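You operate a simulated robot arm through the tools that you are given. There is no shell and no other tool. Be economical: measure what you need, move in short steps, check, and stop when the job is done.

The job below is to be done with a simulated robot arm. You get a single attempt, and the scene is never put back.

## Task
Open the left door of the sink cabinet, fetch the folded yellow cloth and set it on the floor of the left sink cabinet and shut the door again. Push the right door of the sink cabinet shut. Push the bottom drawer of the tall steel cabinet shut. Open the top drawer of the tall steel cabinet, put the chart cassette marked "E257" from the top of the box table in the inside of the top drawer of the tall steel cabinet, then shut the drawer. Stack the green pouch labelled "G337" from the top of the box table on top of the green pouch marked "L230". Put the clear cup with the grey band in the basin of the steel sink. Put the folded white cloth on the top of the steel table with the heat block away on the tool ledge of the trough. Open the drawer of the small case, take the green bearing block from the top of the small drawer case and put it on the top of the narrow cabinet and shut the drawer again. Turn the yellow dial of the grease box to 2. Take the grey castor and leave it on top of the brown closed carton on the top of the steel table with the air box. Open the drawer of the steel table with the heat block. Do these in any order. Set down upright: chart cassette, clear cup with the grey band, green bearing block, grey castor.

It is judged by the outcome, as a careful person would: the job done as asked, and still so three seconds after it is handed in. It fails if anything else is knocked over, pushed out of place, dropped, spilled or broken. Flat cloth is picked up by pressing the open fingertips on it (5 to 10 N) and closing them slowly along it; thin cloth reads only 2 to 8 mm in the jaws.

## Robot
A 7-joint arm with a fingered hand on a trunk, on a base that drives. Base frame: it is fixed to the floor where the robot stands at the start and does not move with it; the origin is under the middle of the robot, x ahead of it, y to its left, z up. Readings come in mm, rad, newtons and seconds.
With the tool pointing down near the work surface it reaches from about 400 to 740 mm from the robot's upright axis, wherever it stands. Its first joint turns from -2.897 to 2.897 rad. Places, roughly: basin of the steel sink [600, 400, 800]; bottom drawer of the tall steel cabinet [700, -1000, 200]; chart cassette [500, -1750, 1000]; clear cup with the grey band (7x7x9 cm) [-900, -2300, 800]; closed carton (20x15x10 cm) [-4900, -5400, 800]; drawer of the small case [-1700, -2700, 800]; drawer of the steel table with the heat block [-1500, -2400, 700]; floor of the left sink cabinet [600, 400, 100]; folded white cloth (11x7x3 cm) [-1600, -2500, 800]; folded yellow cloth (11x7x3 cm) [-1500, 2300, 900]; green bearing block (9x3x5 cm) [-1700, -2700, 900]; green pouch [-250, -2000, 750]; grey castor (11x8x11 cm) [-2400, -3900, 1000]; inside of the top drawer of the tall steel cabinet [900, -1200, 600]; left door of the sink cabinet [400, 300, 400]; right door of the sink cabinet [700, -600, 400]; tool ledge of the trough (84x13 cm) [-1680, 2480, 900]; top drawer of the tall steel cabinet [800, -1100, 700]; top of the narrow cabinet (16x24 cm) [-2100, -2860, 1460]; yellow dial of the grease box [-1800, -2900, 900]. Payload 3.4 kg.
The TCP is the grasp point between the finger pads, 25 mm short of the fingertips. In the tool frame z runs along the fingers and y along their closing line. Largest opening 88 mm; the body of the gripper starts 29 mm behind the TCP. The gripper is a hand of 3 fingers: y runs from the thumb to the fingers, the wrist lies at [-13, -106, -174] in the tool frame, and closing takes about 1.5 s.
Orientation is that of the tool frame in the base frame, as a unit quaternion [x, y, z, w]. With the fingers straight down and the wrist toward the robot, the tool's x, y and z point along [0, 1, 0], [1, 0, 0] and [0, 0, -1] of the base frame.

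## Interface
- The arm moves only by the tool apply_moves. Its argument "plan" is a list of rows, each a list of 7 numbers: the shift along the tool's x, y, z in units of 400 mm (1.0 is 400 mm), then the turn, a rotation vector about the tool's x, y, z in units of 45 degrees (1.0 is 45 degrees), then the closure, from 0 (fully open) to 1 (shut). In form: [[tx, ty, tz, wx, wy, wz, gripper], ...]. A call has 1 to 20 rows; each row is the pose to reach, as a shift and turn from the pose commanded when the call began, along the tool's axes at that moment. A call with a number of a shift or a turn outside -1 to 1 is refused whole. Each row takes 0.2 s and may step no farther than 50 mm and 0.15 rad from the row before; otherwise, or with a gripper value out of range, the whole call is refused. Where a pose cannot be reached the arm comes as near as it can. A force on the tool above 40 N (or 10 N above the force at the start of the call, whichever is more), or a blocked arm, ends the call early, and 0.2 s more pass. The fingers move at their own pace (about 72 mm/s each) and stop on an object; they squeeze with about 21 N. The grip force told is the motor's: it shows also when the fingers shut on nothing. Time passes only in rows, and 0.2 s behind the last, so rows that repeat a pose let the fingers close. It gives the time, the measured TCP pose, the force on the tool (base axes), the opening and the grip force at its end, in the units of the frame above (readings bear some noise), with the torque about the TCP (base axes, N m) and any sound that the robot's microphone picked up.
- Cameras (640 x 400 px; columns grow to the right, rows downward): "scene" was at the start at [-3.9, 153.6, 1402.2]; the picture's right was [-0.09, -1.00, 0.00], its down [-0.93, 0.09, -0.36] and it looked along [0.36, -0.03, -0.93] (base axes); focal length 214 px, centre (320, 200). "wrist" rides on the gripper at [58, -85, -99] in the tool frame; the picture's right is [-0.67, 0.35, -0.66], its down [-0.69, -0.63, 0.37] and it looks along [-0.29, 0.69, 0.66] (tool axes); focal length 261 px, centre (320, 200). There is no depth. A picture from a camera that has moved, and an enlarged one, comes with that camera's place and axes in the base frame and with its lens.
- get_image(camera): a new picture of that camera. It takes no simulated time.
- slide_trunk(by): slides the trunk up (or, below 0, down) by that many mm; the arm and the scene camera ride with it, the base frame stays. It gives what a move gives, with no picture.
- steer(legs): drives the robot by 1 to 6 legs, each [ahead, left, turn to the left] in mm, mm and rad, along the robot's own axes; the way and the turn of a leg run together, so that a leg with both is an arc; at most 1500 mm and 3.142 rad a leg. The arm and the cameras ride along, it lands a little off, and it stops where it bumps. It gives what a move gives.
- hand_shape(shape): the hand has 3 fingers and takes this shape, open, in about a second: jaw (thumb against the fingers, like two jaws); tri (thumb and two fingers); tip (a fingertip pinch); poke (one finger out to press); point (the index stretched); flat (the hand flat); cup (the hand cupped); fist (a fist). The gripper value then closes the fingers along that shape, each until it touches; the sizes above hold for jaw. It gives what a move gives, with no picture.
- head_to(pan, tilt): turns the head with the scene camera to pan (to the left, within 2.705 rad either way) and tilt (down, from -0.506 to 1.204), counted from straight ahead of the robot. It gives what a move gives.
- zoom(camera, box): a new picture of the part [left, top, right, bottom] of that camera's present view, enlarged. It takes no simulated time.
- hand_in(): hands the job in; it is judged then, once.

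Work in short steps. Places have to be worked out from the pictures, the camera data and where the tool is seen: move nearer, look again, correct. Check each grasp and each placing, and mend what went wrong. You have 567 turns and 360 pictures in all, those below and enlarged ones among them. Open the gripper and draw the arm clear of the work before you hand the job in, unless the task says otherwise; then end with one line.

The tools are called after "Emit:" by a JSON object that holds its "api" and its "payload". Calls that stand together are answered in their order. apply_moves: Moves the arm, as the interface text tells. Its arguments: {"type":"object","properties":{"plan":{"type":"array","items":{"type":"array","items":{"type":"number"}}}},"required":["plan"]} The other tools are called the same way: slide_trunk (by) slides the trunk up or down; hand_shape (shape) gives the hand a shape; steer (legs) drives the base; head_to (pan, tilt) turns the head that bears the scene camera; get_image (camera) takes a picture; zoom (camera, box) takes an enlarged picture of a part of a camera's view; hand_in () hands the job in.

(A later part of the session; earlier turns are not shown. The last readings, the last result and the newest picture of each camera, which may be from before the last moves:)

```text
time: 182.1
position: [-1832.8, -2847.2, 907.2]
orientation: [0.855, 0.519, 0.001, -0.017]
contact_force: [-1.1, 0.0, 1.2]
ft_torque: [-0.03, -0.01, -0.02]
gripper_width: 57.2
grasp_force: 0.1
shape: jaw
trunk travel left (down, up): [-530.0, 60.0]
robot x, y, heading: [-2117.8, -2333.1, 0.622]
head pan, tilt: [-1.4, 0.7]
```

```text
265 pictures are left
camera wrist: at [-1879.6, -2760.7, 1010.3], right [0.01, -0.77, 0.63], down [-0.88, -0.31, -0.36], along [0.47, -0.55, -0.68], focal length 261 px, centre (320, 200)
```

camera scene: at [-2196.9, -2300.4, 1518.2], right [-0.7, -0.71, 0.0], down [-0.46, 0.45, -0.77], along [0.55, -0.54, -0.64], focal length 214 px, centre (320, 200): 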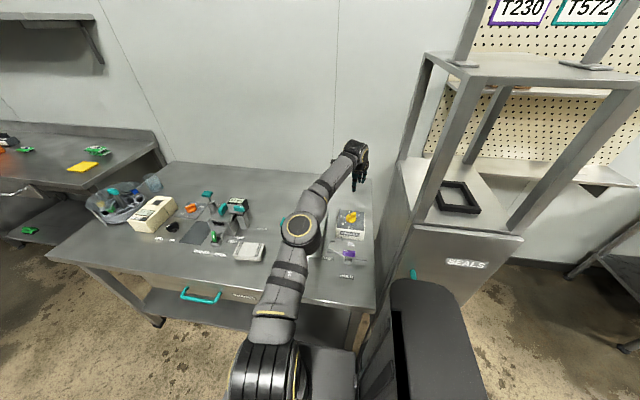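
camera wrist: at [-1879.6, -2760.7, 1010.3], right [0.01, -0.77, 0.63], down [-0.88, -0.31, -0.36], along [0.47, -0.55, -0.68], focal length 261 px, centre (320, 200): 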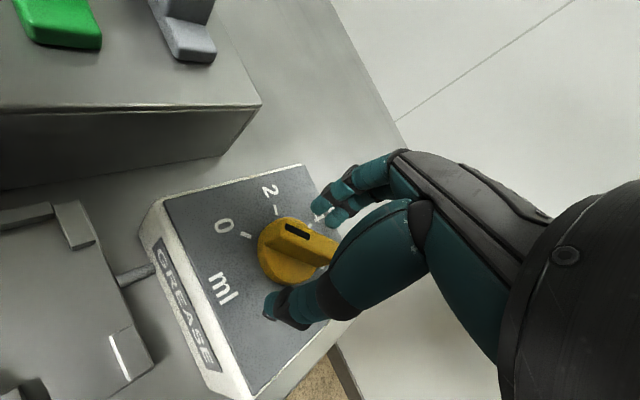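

Ridge lies between thumb and fingers. I lower 5 mm and close.

Emit:
{"api": "apply_moves", "payload": {"plan": [[0, 0, 0.012, 0, 0, 0, 0.5], [0, 0, 0.012, 0, 0, 0, 0.7], [0, 0, 0.012, 0, 0, 0, 0.85], [0, 0, 0.012, 0, 0, 0, 1], [0, 0, 0.012, 0, 0, 0, 1], [0, 0, 0.012, 0, 0, 0, 1]]}}

Emit:
{"api": "get_image", "payload": {"camera": "wrist"}}

```text
time: 183.5
position: [-1833.6, -2848.0, 901.6]
orientation: [0.854, 0.52, 0.001, -0.018]
contact_force: [4.0, 0.4, -1.9]
ft_torque: [-0.01, -0.1, 0.09]
gripper_width: 11.8
grasp_force: 21.1
shape: jaw
trunk travel left (down, up): [-530.0, 60.0]
robot x, y, heading: [-2114.5, -2336.5, 0.621]
head pan, tilt: [-1.4, 0.7]
```

```text
264 pictures are left
camera wrist: at [-1879.6, -2760.6, 1005.8], right [0.01, -0.77, 0.63], down [-0.88, -0.31, -0.36], along [0.47, -0.55, -0.69], focal length 261 px, centre (320, 200)
```

wrist: 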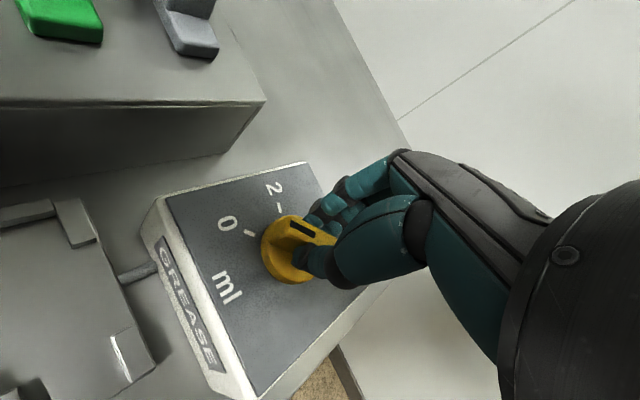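

Gripped. I turn clockwise 45° first.

Emit:
{"api": "apply_moves", "payload": {"plan": [[0, 0, 0, 0, 0, 0.125, 1], [0, 0, 0, 0, 0, 0.25, 1], [0, 0, 0, 0, 0, 0.375, 1], [0, 0, 0, 0, 0, 0.5, 1], [0, 0, 0, 0, 0, 0.625, 1], [0, 0, 0, 0, 0, 0.75, 1], [0, 0, 0, 0, 0, 0.875, 1], [0, 0, 0, 0, 0, 1, 1]]}}

Emit:
{"api": "get_image", "payload": {"camera": "wrist"}}

```text
time: 185.3
position: [-1830.9, -2848.0, 902.6]
orientation: [0.988, 0.152, -0.006, -0.015]
contact_force: [9.8, 3.2, 1.6]
ft_torque: [0.06, -0.23, 0.07]
gripper_width: 10.6
grasp_force: 20.4
shape: jaw
trunk travel left (down, up): [-530.0, 60.0]
robot x, y, heading: [-2119.1, -2333.3, 0.626]
head pan, tilt: [-1.4, 0.7]
```

```text
263 pictures are left
camera wrist: at [-1799.7, -2751.5, 1004.5], right [-0.52, -0.55, 0.65], down [-0.85, 0.4, -0.34], along [-0.07, -0.73, -0.68], focal length 261 px, centre (320, 200)
```

wrist: 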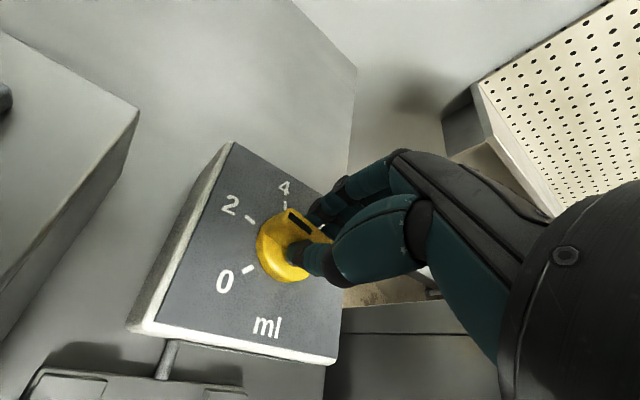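

I zoom in to compare the knob's mark with the tick of 2.

Emit:
{"api": "zoom", "payload": {"camera": "wrist", "box": [200, 140, 360, 290]}}

```text
2.67 times, centred on (280, 215) of wrist
camera zoom: at [-1799.7, -2751.5, 1004.5], right [-0.52, -0.55, 0.65], down [-0.85, 0.4, -0.34], along [-0.07, -0.73, -0.68], focal length 695 px, centre (427, 160)
```

zoom: 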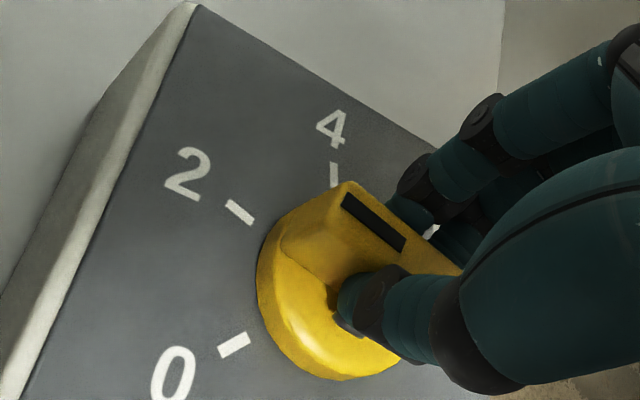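

By my measure the 2 tick is at ≈167° and the mark at ≈162–166°, so it's about there. I release and look from above.

Emit:
{"api": "apply_moves", "payload": {"plan": [[0, 0, 0, 0, 0, 0, 0.7], [0, 0, 0, 0, 0, 0, 0.35], [0, 0, 0, 0, 0, 0, 0.35], [0, 0, -0.08, 0, 0, 0, 0.35], [0, 0, -0.18, 0, 0, 0, 0.35], [-0.05, 0.05, -0.25, 0, 0, 0, 0.35], [-0.1, 0.1, -0.25, 0, 0, 0, 0.35], [-0.15, 0.1, -0.25, 0, 0, 0, 0.35]]}}

Emit:
{"api": "zoom", "payload": {"camera": "wrist", "box": [100, 130, 340, 330]}}

```text
time: 187.1
position: [-1877.2, -2906.5, 1002.6]
orientation: [0.988, 0.153, -0.005, -0.016]
contact_force: [1.1, -0.9, -0.4]
ft_torque: [-0.02, 0.02, 0.03]
gripper_width: 56.8
grasp_force: 0.0
shape: jaw
trunk travel left (down, up): [-530.0, 60.0]
robot x, y, heading: [-2114.3, -2333.7, 0.621]
head pan, tilt: [-1.4, 0.7]
```

```text
2.00 times, centred on (220, 230) of wrist
camera zoom: at [-1844.8, -2812.0, 1103.5], right [-0.52, -0.55, 0.65], down [-0.85, 0.4, -0.34], along [-0.07, -0.73, -0.68], focal length 521 px, centre (520, 140)
```

zoom: 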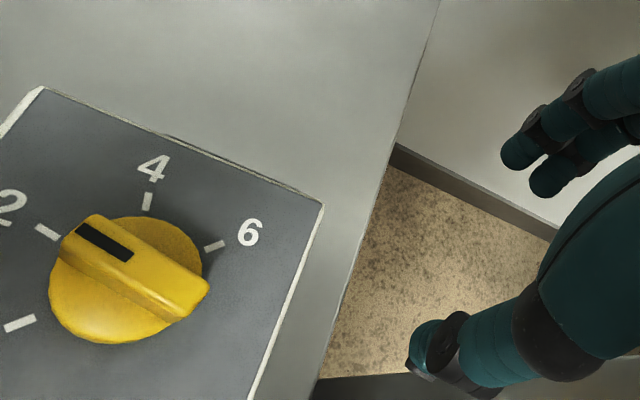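

The mark is now parallel to the 2 tick: dial set to 2. Next I swing the hand left over the table to view the small case's drawer knob.

Emit:
{"api": "apply_moves", "payload": {"plan": [[0.092, -0.067, -0.02, 0, 0, -0.041, 0.2], [0.183, -0.134, -0.04, 0, 0, -0.083, 0], [0.275, -0.2, -0.06, 0, 0, -0.124, 0], [0.367, -0.267, -0.08, 0, 0, -0.165, 0], [0.459, -0.334, -0.1, 0, 0, -0.206, 0], [0.55, -0.4, -0.1, 0, 0, -0.248, 0], [0.642, -0.467, -0.1, 0, 0, -0.289, 0], [0.734, -0.534, -0.1, 0, 0, -0.33, 0], [0.825, -0.6, -0.1, 0, 0, -0.371, 0], [0.917, -0.668, -0.1, 0, 0, -0.413, 0]]}}

Emit:
{"api": "get_image", "payload": {"camera": "wrist"}}

Emit:
{"api": "get_image", "payload": {"camera": "scene"}}

```text
time: 189.3
position: [-1610.4, -2541.2, 1048.8]
orientation: [0.95, 0.311, -0.003, -0.017]
contact_force: [0.0, 0.3, -0.2]
ft_torque: [-0.03, 0.03, 0.01]
gripper_width: 87.4
grasp_force: 0.0
shape: jaw
trunk travel left (down, up): [-530.0, 60.0]
robot x, y, heading: [-2115.9, -2336.1, 0.622]
head pan, tilt: [-1.4, 0.7]
```

```text
260 pictures are left
camera wrist: at [-1611.1, -2441.8, 1151.2], right [-0.33, -0.7, 0.64], down [-0.93, 0.11, -0.35], along [0.17, -0.71, -0.68], focal length 261 px, centre (320, 200)
```

wrist: 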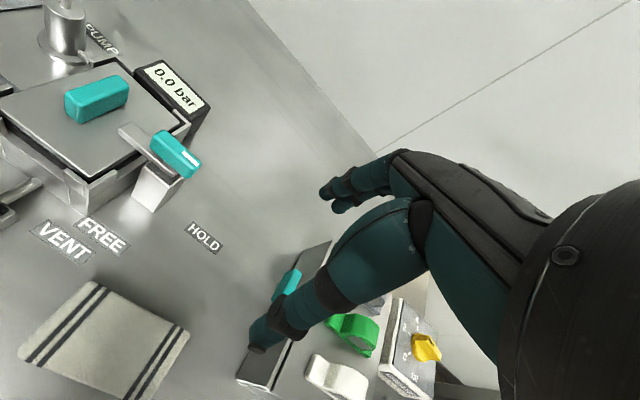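

```text
259 pictures are left
camera scene: at [-2196.7, -2300.0, 1518.2], right [-0.7, -0.71, 0.0], down [-0.46, 0.45, -0.77], along [0.54, -0.54, -0.64], focal length 214 px, centre (320, 200)
```

scene: 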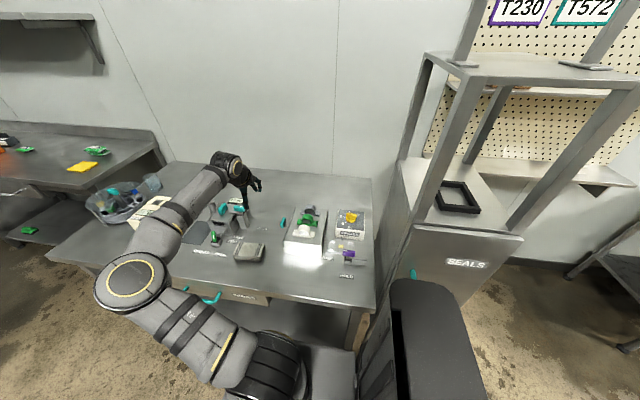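

I zoom in on the small case from the scene camera.

Emit:
{"api": "zoom", "payload": {"camera": "scene", "box": [255, 190, 375, 275]}}

Emit:
{"api": "zoom", "payload": {"camera": "wrist", "box": [220, 220, 440, 400]}}

```text
4.71 times, centred on (315, 232) of scene
camera zoom: at [-2196.7, -2300.0, 1518.2], right [-0.7, -0.71, 0.0], down [-0.46, 0.45, -0.77], along [0.54, -0.54, -0.64], focal length 1009 px, centre (344, 47)
```

zoom: 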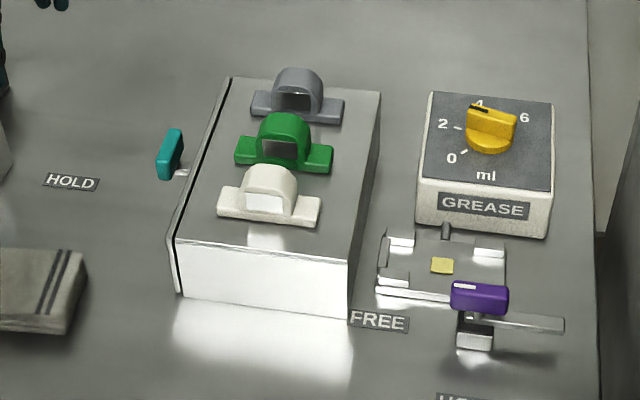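

```text
2.22 times, centred on (330, 310) of wrist
camera zoom: at [-1611.1, -2441.8, 1151.2], right [-0.33, -0.7, 0.64], down [-0.93, 0.11, -0.35], along [0.17, -0.71, -0.68], focal length 579 px, centre (298, -44)
```

zoom: 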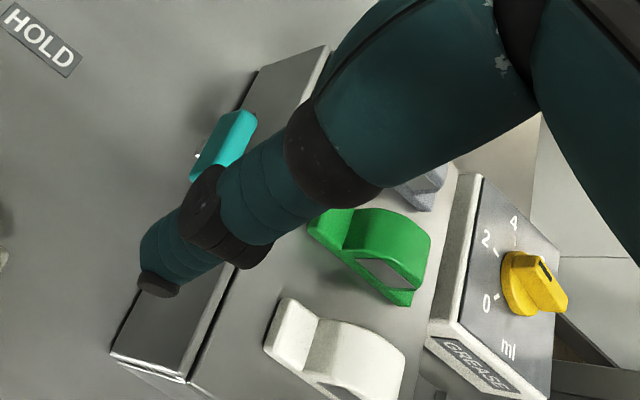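

Triangulated: teal drawer handle at (-1641,-2631,867), bar along the face; table top z≈797. I move above it and descend to z≈905 to check.

Emit:
{"api": "apply_moves", "payload": {"plan": [[-0.097, 0.068, 0, 0, 0, 0, 0], [-0.194, 0.136, 0.02, 0, 0, 0, 0], [-0.194, 0.136, 0.13, 0, 0, 0, 0], [-0.194, 0.136, 0.25, 0, 0, 0, 0], [-0.194, 0.136, 0.36, 0, 0, 0, 0]]}}

Emit:
{"api": "get_image", "payload": {"camera": "wrist"}}

Emit:
{"api": "zoom", "payload": {"camera": "scene", "box": [235, 160, 375, 260]}}

```text
time: 190.5
position: [-1639.4, -2627.5, 900.4]
orientation: [0.95, 0.31, -0.002, -0.015]
contact_force: [0.7, -0.7, -0.1]
ft_torque: [-0.02, 0.02, -0.02]
gripper_width: 87.8
grasp_force: 0.1
shape: jaw
trunk travel left (down, up): [-530.0, 60.0]
robot x, y, heading: [-2114.4, -2335.2, 0.623]
head pan, tilt: [-1.4, 0.7]
```

```text
256 pictures are left
camera wrist: at [-1641.2, -2526.9, 1002.5], right [-0.33, -0.7, 0.64], down [-0.93, 0.11, -0.35], along [0.17, -0.71, -0.68], focal length 261 px, centre (320, 200)
```

wrist: 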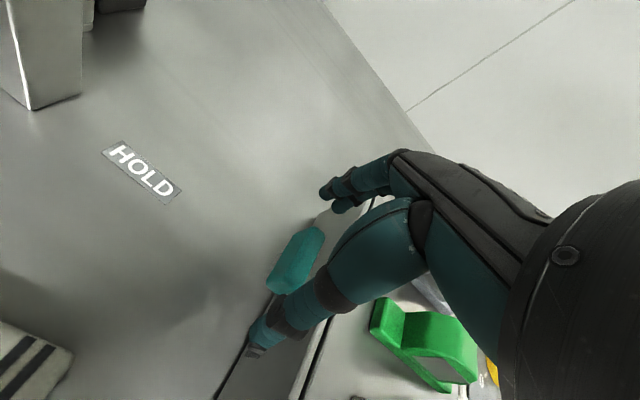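

```text
4.00 times, centred on (305, 210) of scene
camera zoom: at [-2196.8, -2300.6, 1518.3], right [-0.7, -0.71, 0.0], down [-0.46, 0.45, -0.76], along [0.54, -0.54, -0.64], focal length 858 px, centre (380, 160)
```

zoom: 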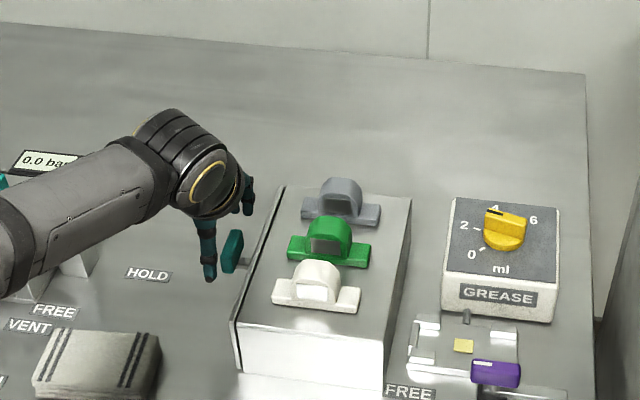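

Aligned. I descend to z≈868 and close on the handle's ends.

Emit:
{"api": "apply_moves", "payload": {"plan": [[-0.008, 0, 0.03, 0, 0, 0, 0], [-0.008, 0, 0.06, 0, 0, 0, 0], [-0.008, 0, 0.082, 0, 0, 0, 0]]}}

Emit:
{"api": "apply_moves", "payload": {"plan": [[0, 0, 0, 0, 0, 0, 0.4], [0, 0, 0, 0, 0, 0, 0.7], [0, 0, 0, 0, 0, 0, 1], [0, 0, 0, 0, 0, 0, 1], [0, 0, 0, 0, 0, 0, 1]]}}

Emit:
{"api": "get_image", "payload": {"camera": "wrist"}}

```text
time: 191.3
position: [-1643.7, -2628.3, 868.9]
orientation: [0.951, 0.31, -0.002, -0.017]
contact_force: [0.7, -1.1, -0.1]
ft_torque: [-0.01, 0.01, -0.02]
gripper_width: 87.5
grasp_force: 0.1
shape: jaw
trunk travel left (down, up): [-530.0, 60.0]
robot x, y, heading: [-2117.1, -2334.8, 0.621]
head pan, tilt: [-1.4, 0.7]
```

```text
time: 192.5
position: [-1641.9, -2626.8, 868.0]
orientation: [0.95, 0.311, -0.003, -0.017]
contact_force: [-0.1, 2.4, -10.9]
ft_torque: [0.13, 0.06, 0.06]
gripper_width: 32.9
grasp_force: 21.2
shape: jaw
trunk travel left (down, up): [-530.0, 60.0]
robot x, y, heading: [-2116.7, -2335.1, 0.618]
head pan, tilt: [-1.4, 0.7]
```

```text
254 pictures are left
camera wrist: at [-1643.3, -2528.2, 970.2], right [-0.32, -0.7, 0.64], down [-0.93, 0.11, -0.35], along [0.17, -0.71, -0.69], focal length 261 px, centre (320, 200)
```

wrist: 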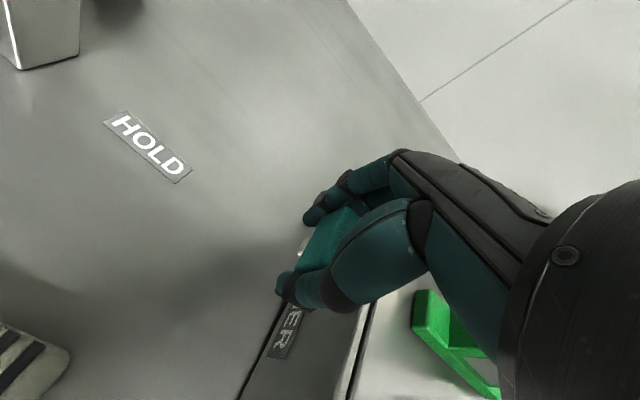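

Gripped. I pull the drawer toward the left (tool +x) 90 mm.

Emit:
{"api": "apply_moves", "payload": {"plan": [[0.04, 0, 0, 0, 0, 0, 1], [0.08, 0, 0, 0, 0, 0, 1], [0.12, 0, 0, 0, 0, 0, 1], [0.16, 0, 0, 0, 0, 0, 1], [0.2, 0, 0, 0, 0, 0, 1], [0.225, 0, 0, 0, 0, 0, 1]]}}

Emit:
{"api": "get_image", "payload": {"camera": "scene"}}

```text
time: 193.9
position: [-1569.9, -2574.5, 868.9]
orientation: [0.95, 0.311, -0.005, -0.017]
contact_force: [-7.6, 8.3, -20.7]
ft_torque: [0.23, 0.1, 0.1]
gripper_width: 29.4
grasp_force: 21.4
shape: jaw
trunk travel left (down, up): [-530.0, 60.0]
robot x, y, heading: [-2114.6, -2334.7, 0.625]
head pan, tilt: [-1.4, 0.7]
```

```text
253 pictures are left
camera scene: at [-2195.6, -2300.0, 1518.1], right [-0.7, -0.71, 0.0], down [-0.46, 0.45, -0.76], along [0.54, -0.54, -0.64], focal length 214 px, centre (320, 200)
```

scene: 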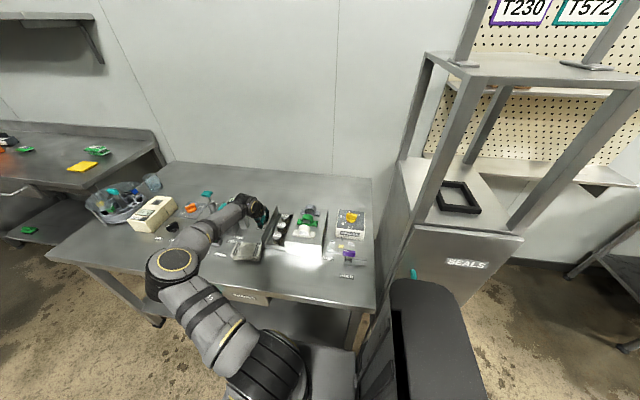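

The drawer is open ~90 mm. I release and lift clear.

Emit:
{"api": "apply_moves", "payload": {"plan": [[0, 0, 0, 0, 0, 0, 0.5], [0, 0, 0, 0, 0, 0, 0], [0, 0, 0, 0, 0, 0, 0], [0, 0, 0, 0, 0, 0, 0], [0, 0, -0.1, 0, 0, 0, 0], [0, 0, -0.2, 0, 0, 0, 0], [0, 0, -0.3, 0, 0, 0, 0], [0, 0, -0.36, 0, 0, 0, 0]]}}

Emit:
{"api": "get_image", "payload": {"camera": "wrist"}}

Emit:
{"api": "zoom", "payload": {"camera": "scene", "box": [235, 180, 375, 280]}}

```text
time: 195.7
position: [-1567.1, -2577.6, 1002.8]
orientation: [0.95, 0.312, -0.003, -0.017]
contact_force: [-0.2, -0.3, 0.3]
ft_torque: [-0.04, 0.02, 0.0]
gripper_width: 87.8
grasp_force: 0.1
shape: jaw
out of reach, approached as far as the arm can: row 8
trunk travel left (down, up): [-530.0, 60.0]
robot x, y, heading: [-2119.0, -2333.9, 0.619]
head pan, tilt: [-1.4, 0.7]
```

```text
252 pictures are left
camera wrist: at [-1569.0, -2479.0, 1105.3], right [-0.32, -0.7, 0.64], down [-0.93, 0.11, -0.35], along [0.17, -0.71, -0.68], focal length 261 px, centre (320, 200)
```

wrist: 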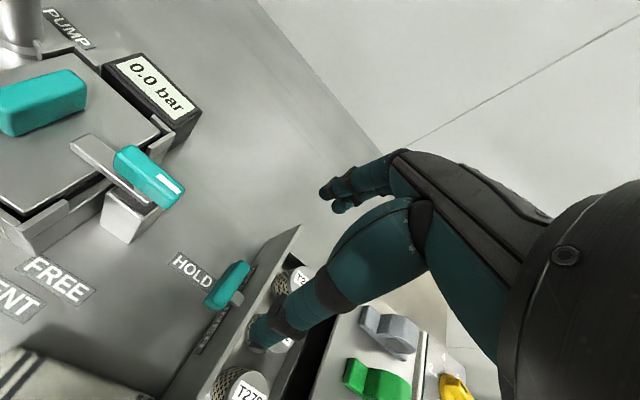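

```text
4.00 times, centred on (305, 230) of scene
camera zoom: at [-2196.9, -2300.2, 1518.2], right [-0.7, -0.71, 0.0], down [-0.46, 0.45, -0.77], along [0.54, -0.54, -0.64], focal length 858 px, centre (380, 80)
```

zoom: 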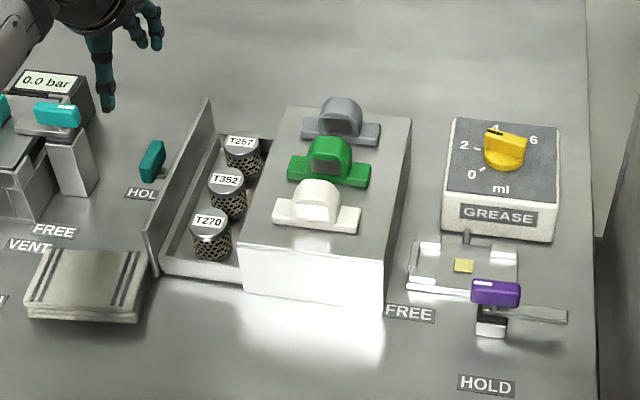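

Handle released, drawer open showing its canisters. I move over the green block with a 56 mm opening and look.

Emit:
{"api": "apply_moves", "payload": {"plan": [[-0.1, 0, 0, 0, 0, 0, 0.36], [-0.2, 0.005, 0, 0, 0, 0, 0.36], [-0.3, 0.01, 0, 0, 0, 0, 0.36], [-0.4, 0.015, 0, 0, 0, 0, 0.36], [-0.4975, 0.0175, 0, 0, 0, 0, 0.36]]}}

Emit:
{"api": "get_image", "payload": {"camera": "wrist"}}

Emit:
{"api": "zoom", "payload": {"camera": "scene", "box": [265, 150, 375, 250]}}

```text
time: 196.9
position: [-1725.1, -2702.2, 1000.5]
orientation: [0.95, 0.311, -0.003, -0.017]
contact_force: [0.1, -0.4, -0.3]
ft_torque: [0.0, 0.02, 0.0]
gripper_width: 56.7
grasp_force: 0.1
shape: jaw
trunk travel left (down, up): [-530.0, 60.0]
robot x, y, heading: [-2121.2, -2333.7, 0.622]
head pan, tilt: [-1.4, 0.7]
```

```text
250 pictures are left
camera wrist: at [-1725.6, -2602.8, 1102.3], right [-0.32, -0.7, 0.64], down [-0.93, 0.11, -0.35], along [0.17, -0.71, -0.68], focal length 261 px, centre (320, 200)
```

wrist: 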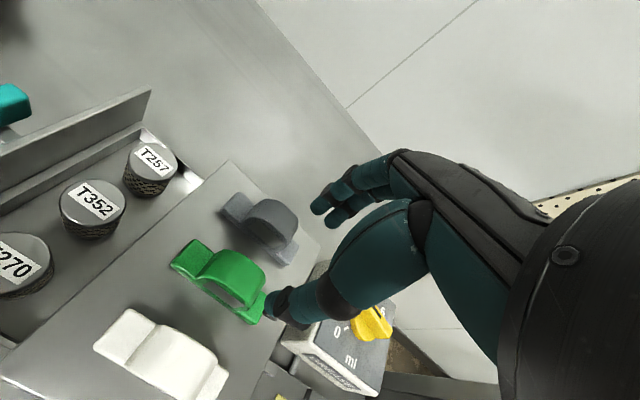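

```text
4.00 times, centred on (320, 200) of scene
camera zoom: at [-2197.1, -2300.7, 1518.2], right [-0.7, -0.71, 0.0], down [-0.46, 0.45, -0.76], along [0.54, -0.54, -0.64], focal length 858 px, centre (320, 200)
```

zoom: 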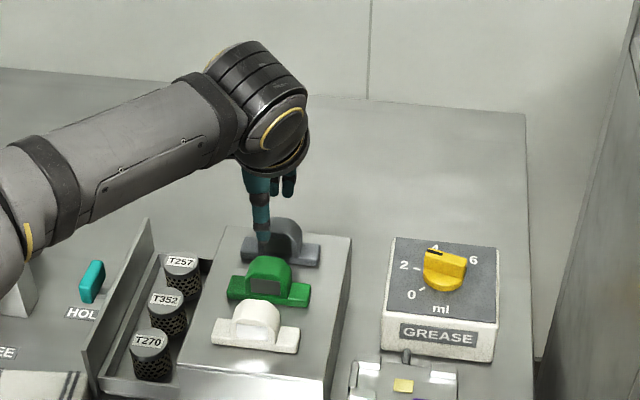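

The block's arch centre is near (-1726,-2690), top ≈z 920. I narrow the opening to 46 mm, correct 11 mm, and descend to z≈925.

Emit:
{"api": "apply_moves", "payload": {"plan": [[0.014, -0.024, 0.02, 0, 0, 0, 0.47], [0.014, -0.024, 0.08, 0, 0, 0, 0.47], [0.014, -0.024, 0.14, 0, 0, 0, 0.47], [0.014, -0.024, 0.185, 0, 0, 0, 0.47]]}}

Emit:
{"api": "get_image", "payload": {"camera": "wrist"}}

Emit:
{"api": "zoom", "payload": {"camera": "scene", "box": [265, 170, 355, 240]}}

```text
time: 197.9
position: [-1726.9, -2688.3, 927.1]
orientation: [0.951, 0.31, -0.002, -0.016]
contact_force: [-0.2, 0.5, 0.2]
ft_torque: [-0.02, 0.01, -0.03]
gripper_width: 46.6
grasp_force: 0.0
shape: jaw
trunk travel left (down, up): [-530.0, 60.0]
robot x, y, heading: [-2117.2, -2335.2, 0.621]
head pan, tilt: [-1.4, 0.7]
```

```text
248 pictures are left
camera wrist: at [-1728.4, -2589.3, 1029.7], right [-0.33, -0.7, 0.64], down [-0.93, 0.11, -0.35], along [0.17, -0.71, -0.68], focal length 261 px, centre (320, 200)
```

wrist: 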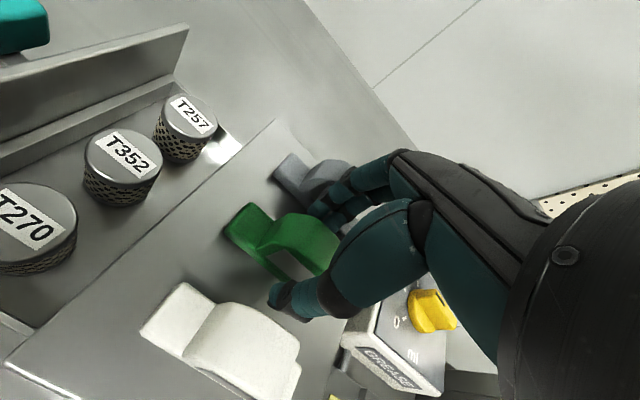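

```text
5.71 times, centred on (310, 205) of scene
camera zoom: at [-2197.0, -2300.3, 1518.2], right [-0.7, -0.71, 0.0], down [-0.46, 0.45, -0.77], along [0.54, -0.54, -0.64], focal length 1226 px, centre (377, 171)
```

zoom: 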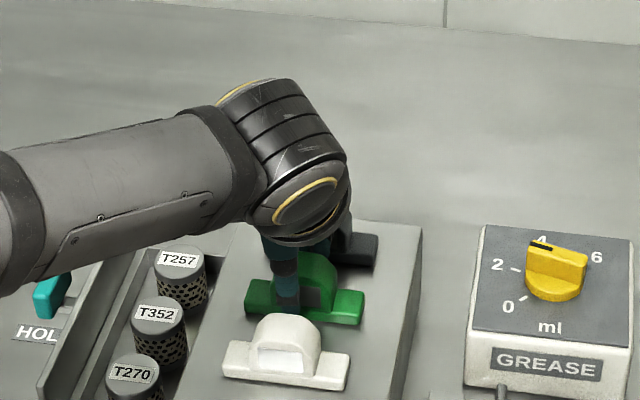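

The fingers are ~12 mm left of the arch centre; I shift and lower to z≈905, then close.

Emit:
{"api": "apply_moves", "payload": {"plan": [[-0.03, 0, 0, 0, 0, 0, 0.47], [-0.03, 0, 0.03, 0, 0, 0, 0.47], [-0.03, 0, 0.055, 0, 0, 0, 0.47]]}}

Emit:
{"api": "apply_moves", "payload": {"plan": [[0, 0, 0, 0, 0, 0, 0.6], [0, 0, 0, 0, 0, 0, 0.8], [0, 0, 0, 0, 0, 0, 1], [0, 0, 0, 0, 0, 0, 1], [0, 0, 0, 0, 0, 0, 1]]}}

Emit:
{"api": "get_image", "payload": {"camera": "wrist"}}

```text
time: 198.7
position: [-1737.0, -2695.7, 904.3]
orientation: [0.95, 0.311, -0.003, -0.016]
contact_force: [0.1, -0.8, 2.6]
ft_torque: [-0.08, -0.03, 0.0]
gripper_width: 47.1
grasp_force: 0.0
shape: jaw
trunk travel left (down, up): [-530.0, 60.0]
robot x, y, heading: [-2114.0, -2332.2, 0.622]
head pan, tilt: [-1.4, 0.7]
```

```text
time: 199.9
position: [-1737.1, -2695.8, 904.4]
orientation: [0.95, 0.31, -0.003, -0.017]
contact_force: [-0.3, 0.0, 0.9]
ft_torque: [-0.01, -0.05, 0.02]
gripper_width: 22.4
grasp_force: 20.6
shape: jaw
trunk travel left (down, up): [-530.0, 60.0]
robot x, y, heading: [-2115.3, -2335.2, 0.619]
head pan, tilt: [-1.4, 0.7]
```

```text
246 pictures are left
camera wrist: at [-1738.1, -2596.0, 1006.6], right [-0.32, -0.7, 0.64], down [-0.93, 0.11, -0.35], along [0.17, -0.71, -0.68], focal length 261 px, centre (320, 200)
```

wrist: 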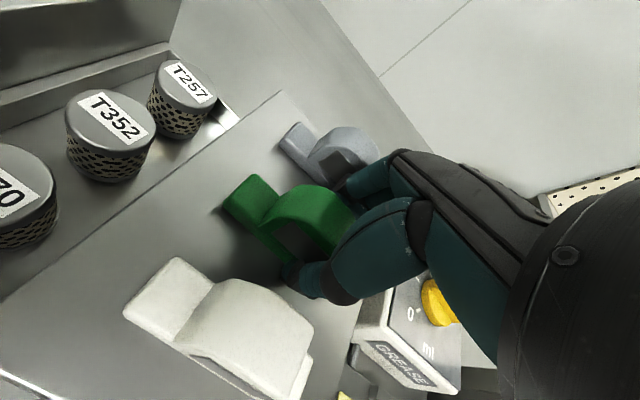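

Gripped at 22 mm. I lift a little and check that only the green block comes.

Emit:
{"api": "apply_moves", "payload": {"plan": [[0, 0, -0.03, 0, 0, 0, 1], [0, 0, -0.06, 0, 0, 0, 1], [0, 0, -0.12, 0, 0, 0, 1], [0, 0, -0.2, 0, 0, 0, 1]]}}

Emit:
{"api": "get_image", "payload": {"camera": "wrist"}}

Emit:
{"api": "zoom", "payload": {"camera": "scene", "box": [255, 140, 375, 250]}}

```text
time: 200.9
position: [-1736.2, -2698.0, 985.7]
orientation: [0.95, 0.311, -0.002, -0.017]
contact_force: [-0.3, -0.1, -1.1]
ft_torque: [-0.03, 0.03, 0.01]
gripper_width: 22.3
grasp_force: 21.1
shape: jaw
trunk travel left (down, up): [-530.0, 60.0]
robot x, y, heading: [-2113.3, -2334.6, 0.625]
head pan, tilt: [-1.4, 0.7]
```

```text
245 pictures are left
camera wrist: at [-1736.8, -2598.5, 1087.9], right [-0.32, -0.7, 0.64], down [-0.93, 0.11, -0.35], along [0.17, -0.71, -0.68], focal length 261 px, centre (320, 200)
```

wrist: 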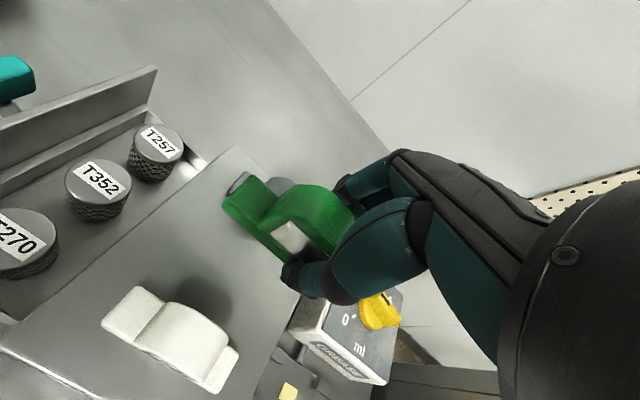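

```text
3.64 times, centred on (315, 195) of scene
camera zoom: at [-2196.9, -2300.4, 1518.2], right [-0.7, -0.71, 0.0], down [-0.46, 0.45, -0.76], along [0.54, -0.54, -0.64], focal length 780 px, centre (338, 218)
```

zoom: 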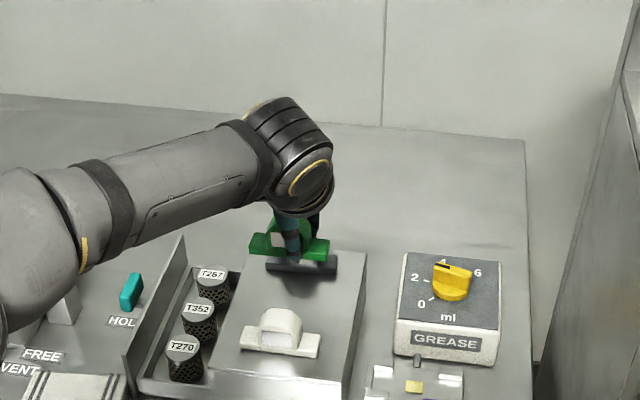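

The green block is held cleanly. I look up at the narrow cabinet's top.

Emit:
{"api": "head_to", "payload": {"pan": -2.1, "tilt": 0.2}}

Emit:
{"api": "get_image", "payload": {"camera": "scene"}}

```text
time: 202.0
position: [-1737.4, -2697.6, 985.2]
orientation: [0.95, 0.311, -0.003, -0.017]
contact_force: [0.3, 0.1, -1.6]
ft_torque: [-0.01, 0.03, 0.0]
gripper_width: 22.1
grasp_force: 21.1
shape: jaw
trunk travel left (down, up): [-530.0, 60.0]
robot x, y, heading: [-2113.4, -2334.0, 0.619]
head pan, tilt: [-2.1, 0.201]
```

```text
243 pictures are left
camera scene: at [-2248.6, -2333.6, 1563.6], right [-1.0, -0.09, 0.0], down [-0.02, 0.2, -0.98], along [0.09, -0.98, -0.2], focal length 214 px, centre (320, 200)
```

scene: 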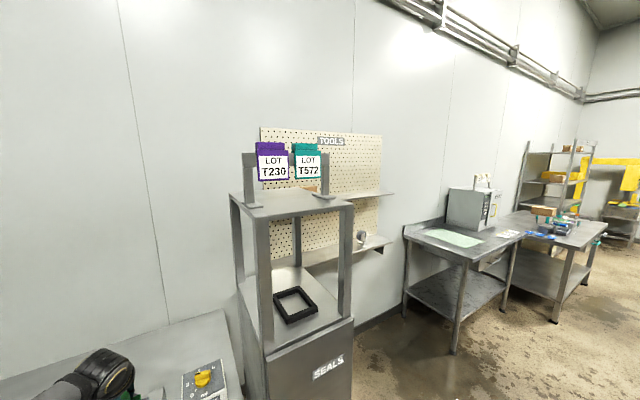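

I zoom on the cabinet's top plate.

Emit:
{"api": "zoom", "payload": {"camera": "scene", "box": [200, 130, 400, 260]}}

```text
3.08 times, centred on (300, 195) of scene
camera zoom: at [-2248.6, -2333.6, 1563.6], right [-1.0, -0.09, 0.0], down [-0.02, 0.2, -0.98], along [0.09, -0.98, -0.2], focal length 660 px, centre (382, 215)
```

zoom: 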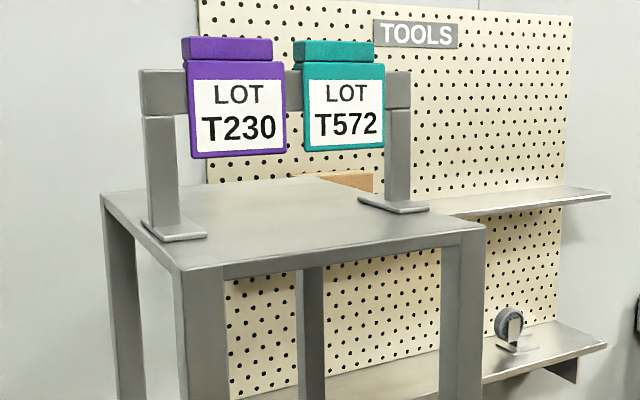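

The plate's top is z≈1460 with LOT cards on a bar across it; the rear half (behind the bar) is free and reachable from the table side. I test how high the arm can lift the block: trunk up, then arm straight up.

Emit:
{"api": "slide_trunk", "payload": {"by": 60}}

Emit:
{"api": "apply_moves", "payload": {"plan": [[0, 0, -0.11, 0, 0, 0, 1], [0, 0, -0.22, 0, 0, 0, 1], [0, 0, -0.33, 0, 0, 0, 1], [0, 0, -0.44, 0, 0, 0, 1], [0, 0, -0.55, 0, 0, 0, 1], [0, 0, -0.66, 0, 0, 0, 1], [0, 0, -0.77, 0, 0, 0, 1], [0, 0, -0.88, 0, 0, 0, 1]]}}

Emit:
{"api": "get_image", "payload": {"camera": "scene"}}

```text
time: 203.0
position: [-1735.8, -2698.2, 1046.1]
orientation: [0.95, 0.311, -0.003, -0.016]
contact_force: [0.5, 0.1, -1.3]
ft_torque: [-0.04, 0.02, -0.02]
gripper_width: 22.4
grasp_force: 20.7
shape: jaw
trunk travel left (down, up): [-590.0, 0.0]
robot x, y, heading: [-2116.8, -2333.9, 0.621]
head pan, tilt: [-2.1, 0.201]
```

```text
time: 204.8
position: [-1745.2, -2697.7, 1340.3]
orientation: [0.95, 0.311, -0.003, -0.016]
contact_force: [0.7, 0.6, -1.6]
ft_torque: [-0.01, 0.01, 0.02]
gripper_width: 22.2
grasp_force: 21.2
shape: jaw
out of reach, approached as far as the arm can: row 7, 8
trunk travel left (down, up): [-590.0, 0.0]
robot x, y, heading: [-2113.1, -2334.7, 0.622]
head pan, tilt: [-2.1, 0.201]
```

```text
241 pictures are left
camera scene: at [-2248.6, -2333.8, 1623.6], right [-1.0, -0.09, 0.0], down [-0.02, 0.2, -0.98], along [0.09, -0.98, -0.2], focal length 214 px, centre (320, 200)
```

scene: 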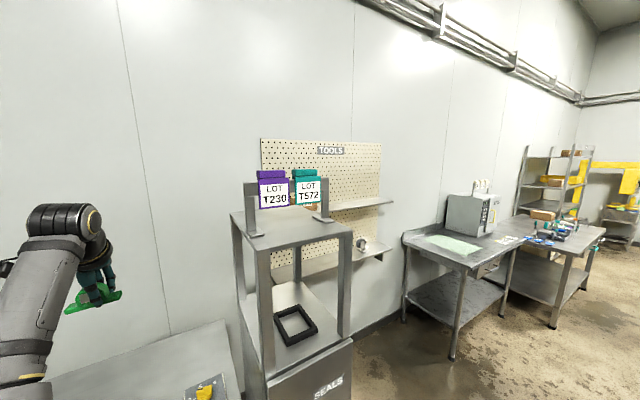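

The arm tops out at z≈1340 tool-down, so I need a horizontal grip for the high shelf. I'll set the block down temporarily at the table's free front edge and re-grip it from the front. First sidle away 200 mm.

Emit:
{"api": "steer", "payload": {"legs": [[0, 205, 0]]}}

Emit:
{"api": "head_to", "payload": {"pan": -1.5, "tilt": 0.75}}

Emit:
{"api": "apply_moves", "payload": {"plan": [[0, 0, 0.12, 0, 0, 0, 1], [0, 0, 0.24, 0, 0, 0, 1], [0, 0, 0.36, 0, 0, 0, 1], [0, 0, 0.48, 0, 0, 0, 1], [0, 0, 0.6, 0, 0, 0, 1], [0, 0, 0.72, 0, 0, 0, 1], [0, 0, 0.84, 0, 0, 0, 1], [0, 0, 0.96, 0, 0, 0, 1]]}}

Emit:
{"api": "get_image", "payload": {"camera": "scene"}}

Emit:
{"api": "get_image", "payload": {"camera": "wrist"}}

```text
time: 206.4
position: [-1864.8, -2531.7, 1339.9]
orientation: [0.951, 0.31, -0.002, -0.015]
contact_force: [-0.1, -0.3, -1.1]
ft_torque: [-0.02, 0.02, -0.01]
gripper_width: 22.1
grasp_force: 21.0
shape: jaw
trunk travel left (down, up): [-590.0, 0.0]
robot x, y, heading: [-2236.7, -2170.4, 0.619]
head pan, tilt: [-2.1, 0.201]
```

```text
time: 207.4
position: [-1864.1, -2532.8, 1340.0]
orientation: [0.951, 0.31, -0.003, -0.017]
contact_force: [0.5, -0.4, -1.5]
ft_torque: [-0.03, 0.01, 0.01]
gripper_width: 22.1
grasp_force: 20.6
shape: jaw
trunk travel left (down, up): [-590.0, 0.0]
robot x, y, heading: [-2235.4, -2170.2, 0.618]
head pan, tilt: [-1.499, 0.75]
```

```text
time: 209.2
position: [-1870.5, -2520.3, 955.7]
orientation: [0.951, 0.31, -0.004, -0.016]
contact_force: [0.7, -0.1, -1.8]
ft_torque: [-0.03, 0.01, -0.02]
gripper_width: 22.0
grasp_force: 20.8
shape: jaw
trunk travel left (down, up): [-590.0, 0.0]
robot x, y, heading: [-2237.7, -2169.8, 0.611]
head pan, tilt: [-1.499, 0.75]
```

```text
240 pictures are left
camera scene: at [-2322.5, -2139.3, 1574.0], right [-0.77, -0.64, 0.0], down [-0.44, 0.53, -0.73], along [0.47, -0.56, -0.68], focal length 214 px, centre (320, 200)
```

scene: 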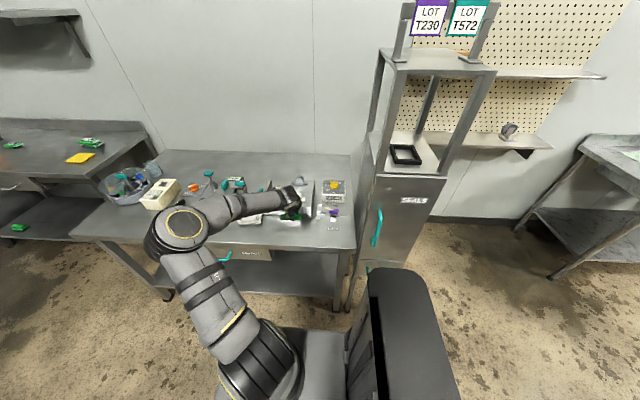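

```text
239 pictures are left
camera wrist: at [-1871.1, -2420.3, 1057.6], right [-0.33, -0.69, 0.64], down [-0.93, 0.11, -0.35], along [0.17, -0.71, -0.68], focal length 261 px, centre (320, 200)
```

wrist: 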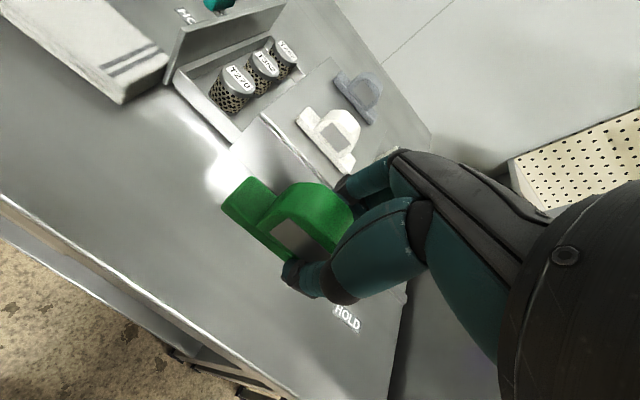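

Good spot. I lower the block to the table front area until contact.

Emit:
{"api": "apply_moves", "payload": {"plan": [[0, 0, 0.1, 0, 0, 0, 1], [0, 0, 0.2, 0, 0, 0, 1], [0, 0, 0.27, 0, 0, 0, 1]]}}

Emit:
{"api": "apply_moves", "payload": {"plan": [[0, 0, 0.01, 0, 0, 0, 1], [0, 0, 0.02, 0, 0, 0, 1], [0, 0, 0.03, 0, 0, 0, 1], [0, 0, 0.04, 0, 0, 0, 1], [0, 0, 0.05, 0, 0, 0, 1], [0, 0, 0.06, 0, 0, 0, 1]]}}

```text
time: 210.0
position: [-1870.9, -2517.7, 846.3]
orientation: [0.951, 0.31, -0.004, -0.016]
contact_force: [-0.1, -0.1, -0.8]
ft_torque: [-0.03, 0.01, -0.03]
gripper_width: 21.8
grasp_force: 20.7
shape: jaw
trunk travel left (down, up): [-590.0, 0.0]
robot x, y, heading: [-2234.9, -2169.8, 0.622]
head pan, tilt: [-1.499, 0.75]
```

```text
time: 211.4
position: [-1871.8, -2518.2, 825.6]
orientation: [0.951, 0.31, -0.002, -0.015]
contact_force: [0.0, 0.2, 9.5]
ft_torque: [-0.1, -0.18, 0.01]
gripper_width: 22.2
grasp_force: 21.1
shape: jaw
trunk travel left (down, up): [-590.0, 0.0]
robot x, y, heading: [-2235.8, -2169.6, 0.621]
head pan, tilt: [-1.499, 0.75]
```

Touchdown at z≈826. I release, lift, and look.

Emit:
{"api": "apply_moves", "payload": {"plan": [[0, 0, 0, 0, 0, 0, 0.7], [0, 0, 0, 0, 0, 0, 0.5], [0, 0, 0, 0, 0, 0, 0.4], [0, 0, -0.04, 0, 0, 0, 0.4], [0, 0, -0.14, 0, 0, 0, 0.4], [0, 0, -0.25, 0, 0, 0, 0.2], [0, -0.1, -0.35, 0, 0, 0, 0], [0, -0.2, -0.4, 0, 0, 0, 0]]}}

Emit:
{"api": "get_image", "payload": {"camera": "wrist"}}

Emit:
{"api": "zoom", "payload": {"camera": "scene", "box": [240, 160, 360, 250]}}

```text
refused: row 7 steps farther than a row can; nothing moved
```

```text
238 pictures are left
camera wrist: at [-1872.4, -2418.1, 927.8], right [-0.33, -0.69, 0.64], down [-0.93, 0.11, -0.35], along [0.17, -0.71, -0.68], focal length 261 px, centre (320, 200)
```

wrist: 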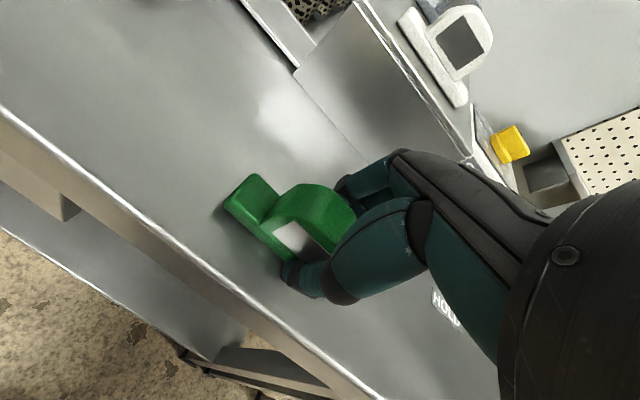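

```text
4.44 times, centred on (300, 205) of scene
camera zoom: at [-2323.4, -2138.3, 1574.1], right [-0.77, -0.64, 0.0], down [-0.43, 0.52, -0.73], along [0.47, -0.56, -0.68], focal length 953 px, centre (409, 178)
```

zoom: 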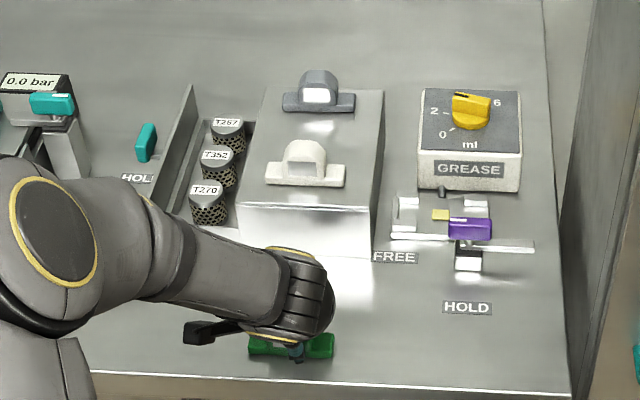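

The block stands on the table near the edge. I release and lift with smaller steps.

Emit:
{"api": "apply_moves", "payload": {"plan": [[0, 0, 0, 0, 0, 0, 0.7], [0, 0, 0, 0, 0, 0, 0.5], [0, 0, 0, 0, 0, 0, 0.4], [0, 0, -0.04, 0, 0, 0, 0.4], [0, 0, -0.14, 0, 0, 0, 0.4], [0, 0, -0.24, 0, 0, 0, 0.2], [0, -0.05, -0.34, 0, 0, 0, 0], [0, -0.1, -0.44, 0, 0, 0, 0]]}}

Emit:
{"api": "apply_moves", "payload": {"plan": [[0, 0, 0, -0.18, 0, 0, 0], [0, 0, 0, -0.36, 0, 0, 0], [0, 0, 0, -0.54, 0, 0, 0], [0, 0, 0, -0.72, 0, 0, 0], [0, 0, 0, -0.9, 0, 0, 0], [0, 0, 0, -1, 0, 0, 0]]}}

Emit:
{"api": "get_image", "payload": {"camera": "scene"}}

```text
time: 213.2
position: [-1892.6, -2491.1, 1003.6]
orientation: [0.951, 0.31, -0.003, -0.017]
contact_force: [-0.3, 0.2, -0.1]
ft_torque: [0.01, -0.03, 0.0]
gripper_width: 87.9
grasp_force: 0.1
shape: jaw
trunk travel left (down, up): [-590.0, 0.0]
robot x, y, heading: [-2237.5, -2169.5, 0.619]
head pan, tilt: [-1.499, 0.75]
```

```text
time: 214.6
position: [-1893.0, -2489.1, 1001.0]
orientation: [0.884, 0.287, 0.115, 0.35]
contact_force: [-0.1, 0.6, -0.3]
ft_torque: [0.03, -0.02, -0.02]
gripper_width: 87.8
grasp_force: 0.0
shape: jaw
trunk travel left (down, up): [-590.0, 0.0]
robot x, y, heading: [-2233.8, -2170.1, 0.619]
head pan, tilt: [-1.499, 0.75]
```

```text
236 pictures are left
camera scene: at [-2322.6, -2138.9, 1574.0], right [-0.77, -0.64, 0.0], down [-0.44, 0.53, -0.73], along [0.47, -0.56, -0.68], focal length 214 px, centre (320, 200)
```

scene: 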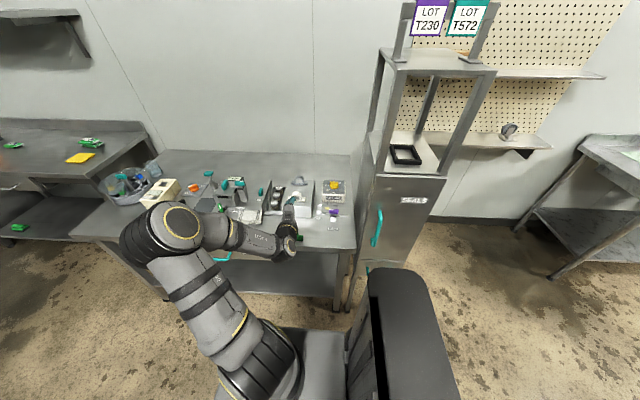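

Good. I continue to horizontal, then roll the wrist.

Emit:
{"api": "apply_moves", "payload": {"plan": [[0, 0, 0, -0.18, 0, 0, 0], [0, 0, 0, -0.36, 0, 0, 0], [0, 0, 0, -0.54, 0, 0, 0], [0, 0, 0, -0.72, 0, 0, 0], [0, 0, 0, -0.9, 0, 0, 0], [0, 0, 0, -0.98, 0, 0, 0]]}}

Emit:
{"api": "apply_moves", "payload": {"plan": [[0, 0, 0, 0, 0, 0.18, 0], [0, 0, 0, 0, 0, 0.36, 0], [0, 0, 0, 0, 0, 0.54, 0], [0, 0, 0, 0, 0, 0.72, 0], [0, 0, 0, 0, 0, 0.9, 0], [0, 0, 0, 0, 0, 1, 0]]}}

Emit:
{"api": "get_image", "payload": {"camera": "scene"}}

```text
time: 216.0
position: [-1892.2, -2489.9, 1001.6]
orientation: [0.689, 0.222, 0.215, 0.656]
contact_force: [-0.3, 0.3, 0.1]
ft_torque: [-0.01, 0.01, 0.0]
gripper_width: 87.5
grasp_force: 0.0
shape: jaw
trunk travel left (down, up): [-590.0, 0.0]
robot x, y, heading: [-2239.1, -2169.8, 0.62]
head pan, tilt: [-1.499, 0.75]
```

```text
time: 217.4
position: [-1893.8, -2491.6, 1002.2]
orientation: [0.722, -0.06, 0.45, 0.522]
contact_force: [-0.8, 0.5, -0.3]
ft_torque: [-0.01, 0.02, -0.01]
gripper_width: 87.6
grasp_force: 0.1
shape: jaw
trunk travel left (down, up): [-590.0, 0.0]
robot x, y, heading: [-2235.2, -2168.5, 0.618]
head pan, tilt: [-1.499, 0.75]
```

```text
235 pictures are left
camera scene: at [-2322.7, -2138.9, 1573.9], right [-0.77, -0.64, 0.0], down [-0.44, 0.53, -0.73], along [0.47, -0.56, -0.68], focal length 214 px, centre (320, 200)
```

scene: 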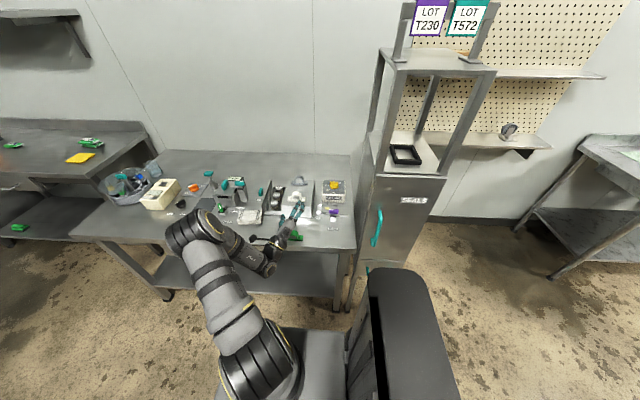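

Rolling works. Another 45°.

Emit:
{"api": "apply_moves", "payload": {"plan": [[0, 0, 0, 0, 0, 0.18, 0], [0, 0, 0, 0, 0, 0.36, 0], [0, 0, 0, 0, 0, 0.54, 0], [0, 0, 0, 0, 0, 0.72, 0], [0, 0, 0, 0, 0, 0.9, 0], [0, 0, 0, 0, 0, 1, 0]]}}

Emit:
{"api": "get_image", "payload": {"camera": "scene"}}

Emit:
{"api": "get_image", "payload": {"camera": "wrist"}}

```text
time: 218.8
position: [-1892.2, -2490.2, 1001.9]
orientation: [0.644, -0.33, 0.616, 0.31]
contact_force: [-0.2, 0.0, 0.1]
ft_torque: [0.01, -0.03, -0.02]
gripper_width: 87.9
grasp_force: 0.0
shape: jaw
trunk travel left (down, up): [-590.0, 0.0]
robot x, y, heading: [-2236.1, -2168.1, 0.616]
head pan, tilt: [-1.499, 0.75]
```

```text
234 pictures are left
camera scene: at [-2322.8, -2138.9, 1573.9], right [-0.77, -0.64, 0.0], down [-0.43, 0.53, -0.73], along [0.47, -0.56, -0.68], focal length 214 px, centre (320, 200)
```

scene: 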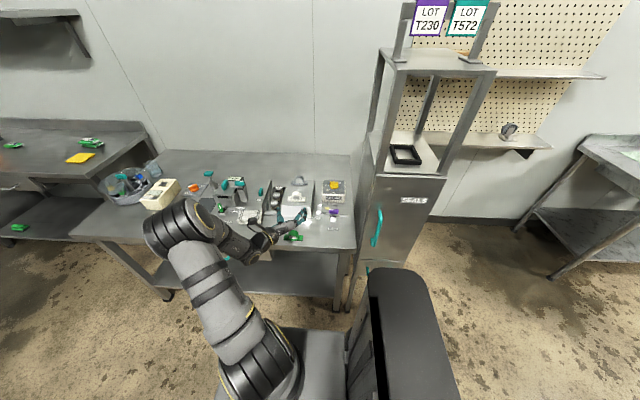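

```text
233 pictures are left
camera wrist: at [-1880.4, -2362.2, 1064.6], right [-0.68, 0.35, -0.64], down [0.71, 0.11, -0.7], along [-0.18, -0.93, -0.32], focal length 261 px, centre (320, 200)
```

wrist: 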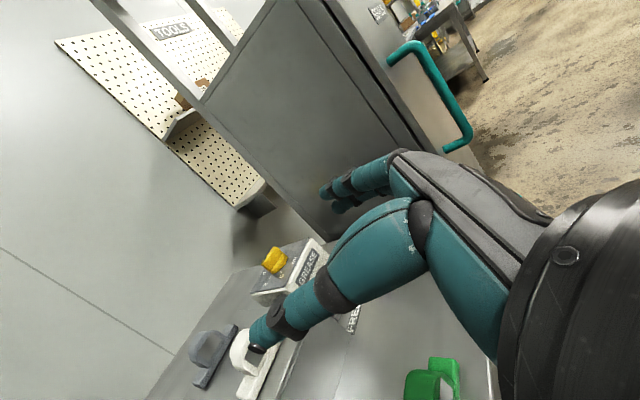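

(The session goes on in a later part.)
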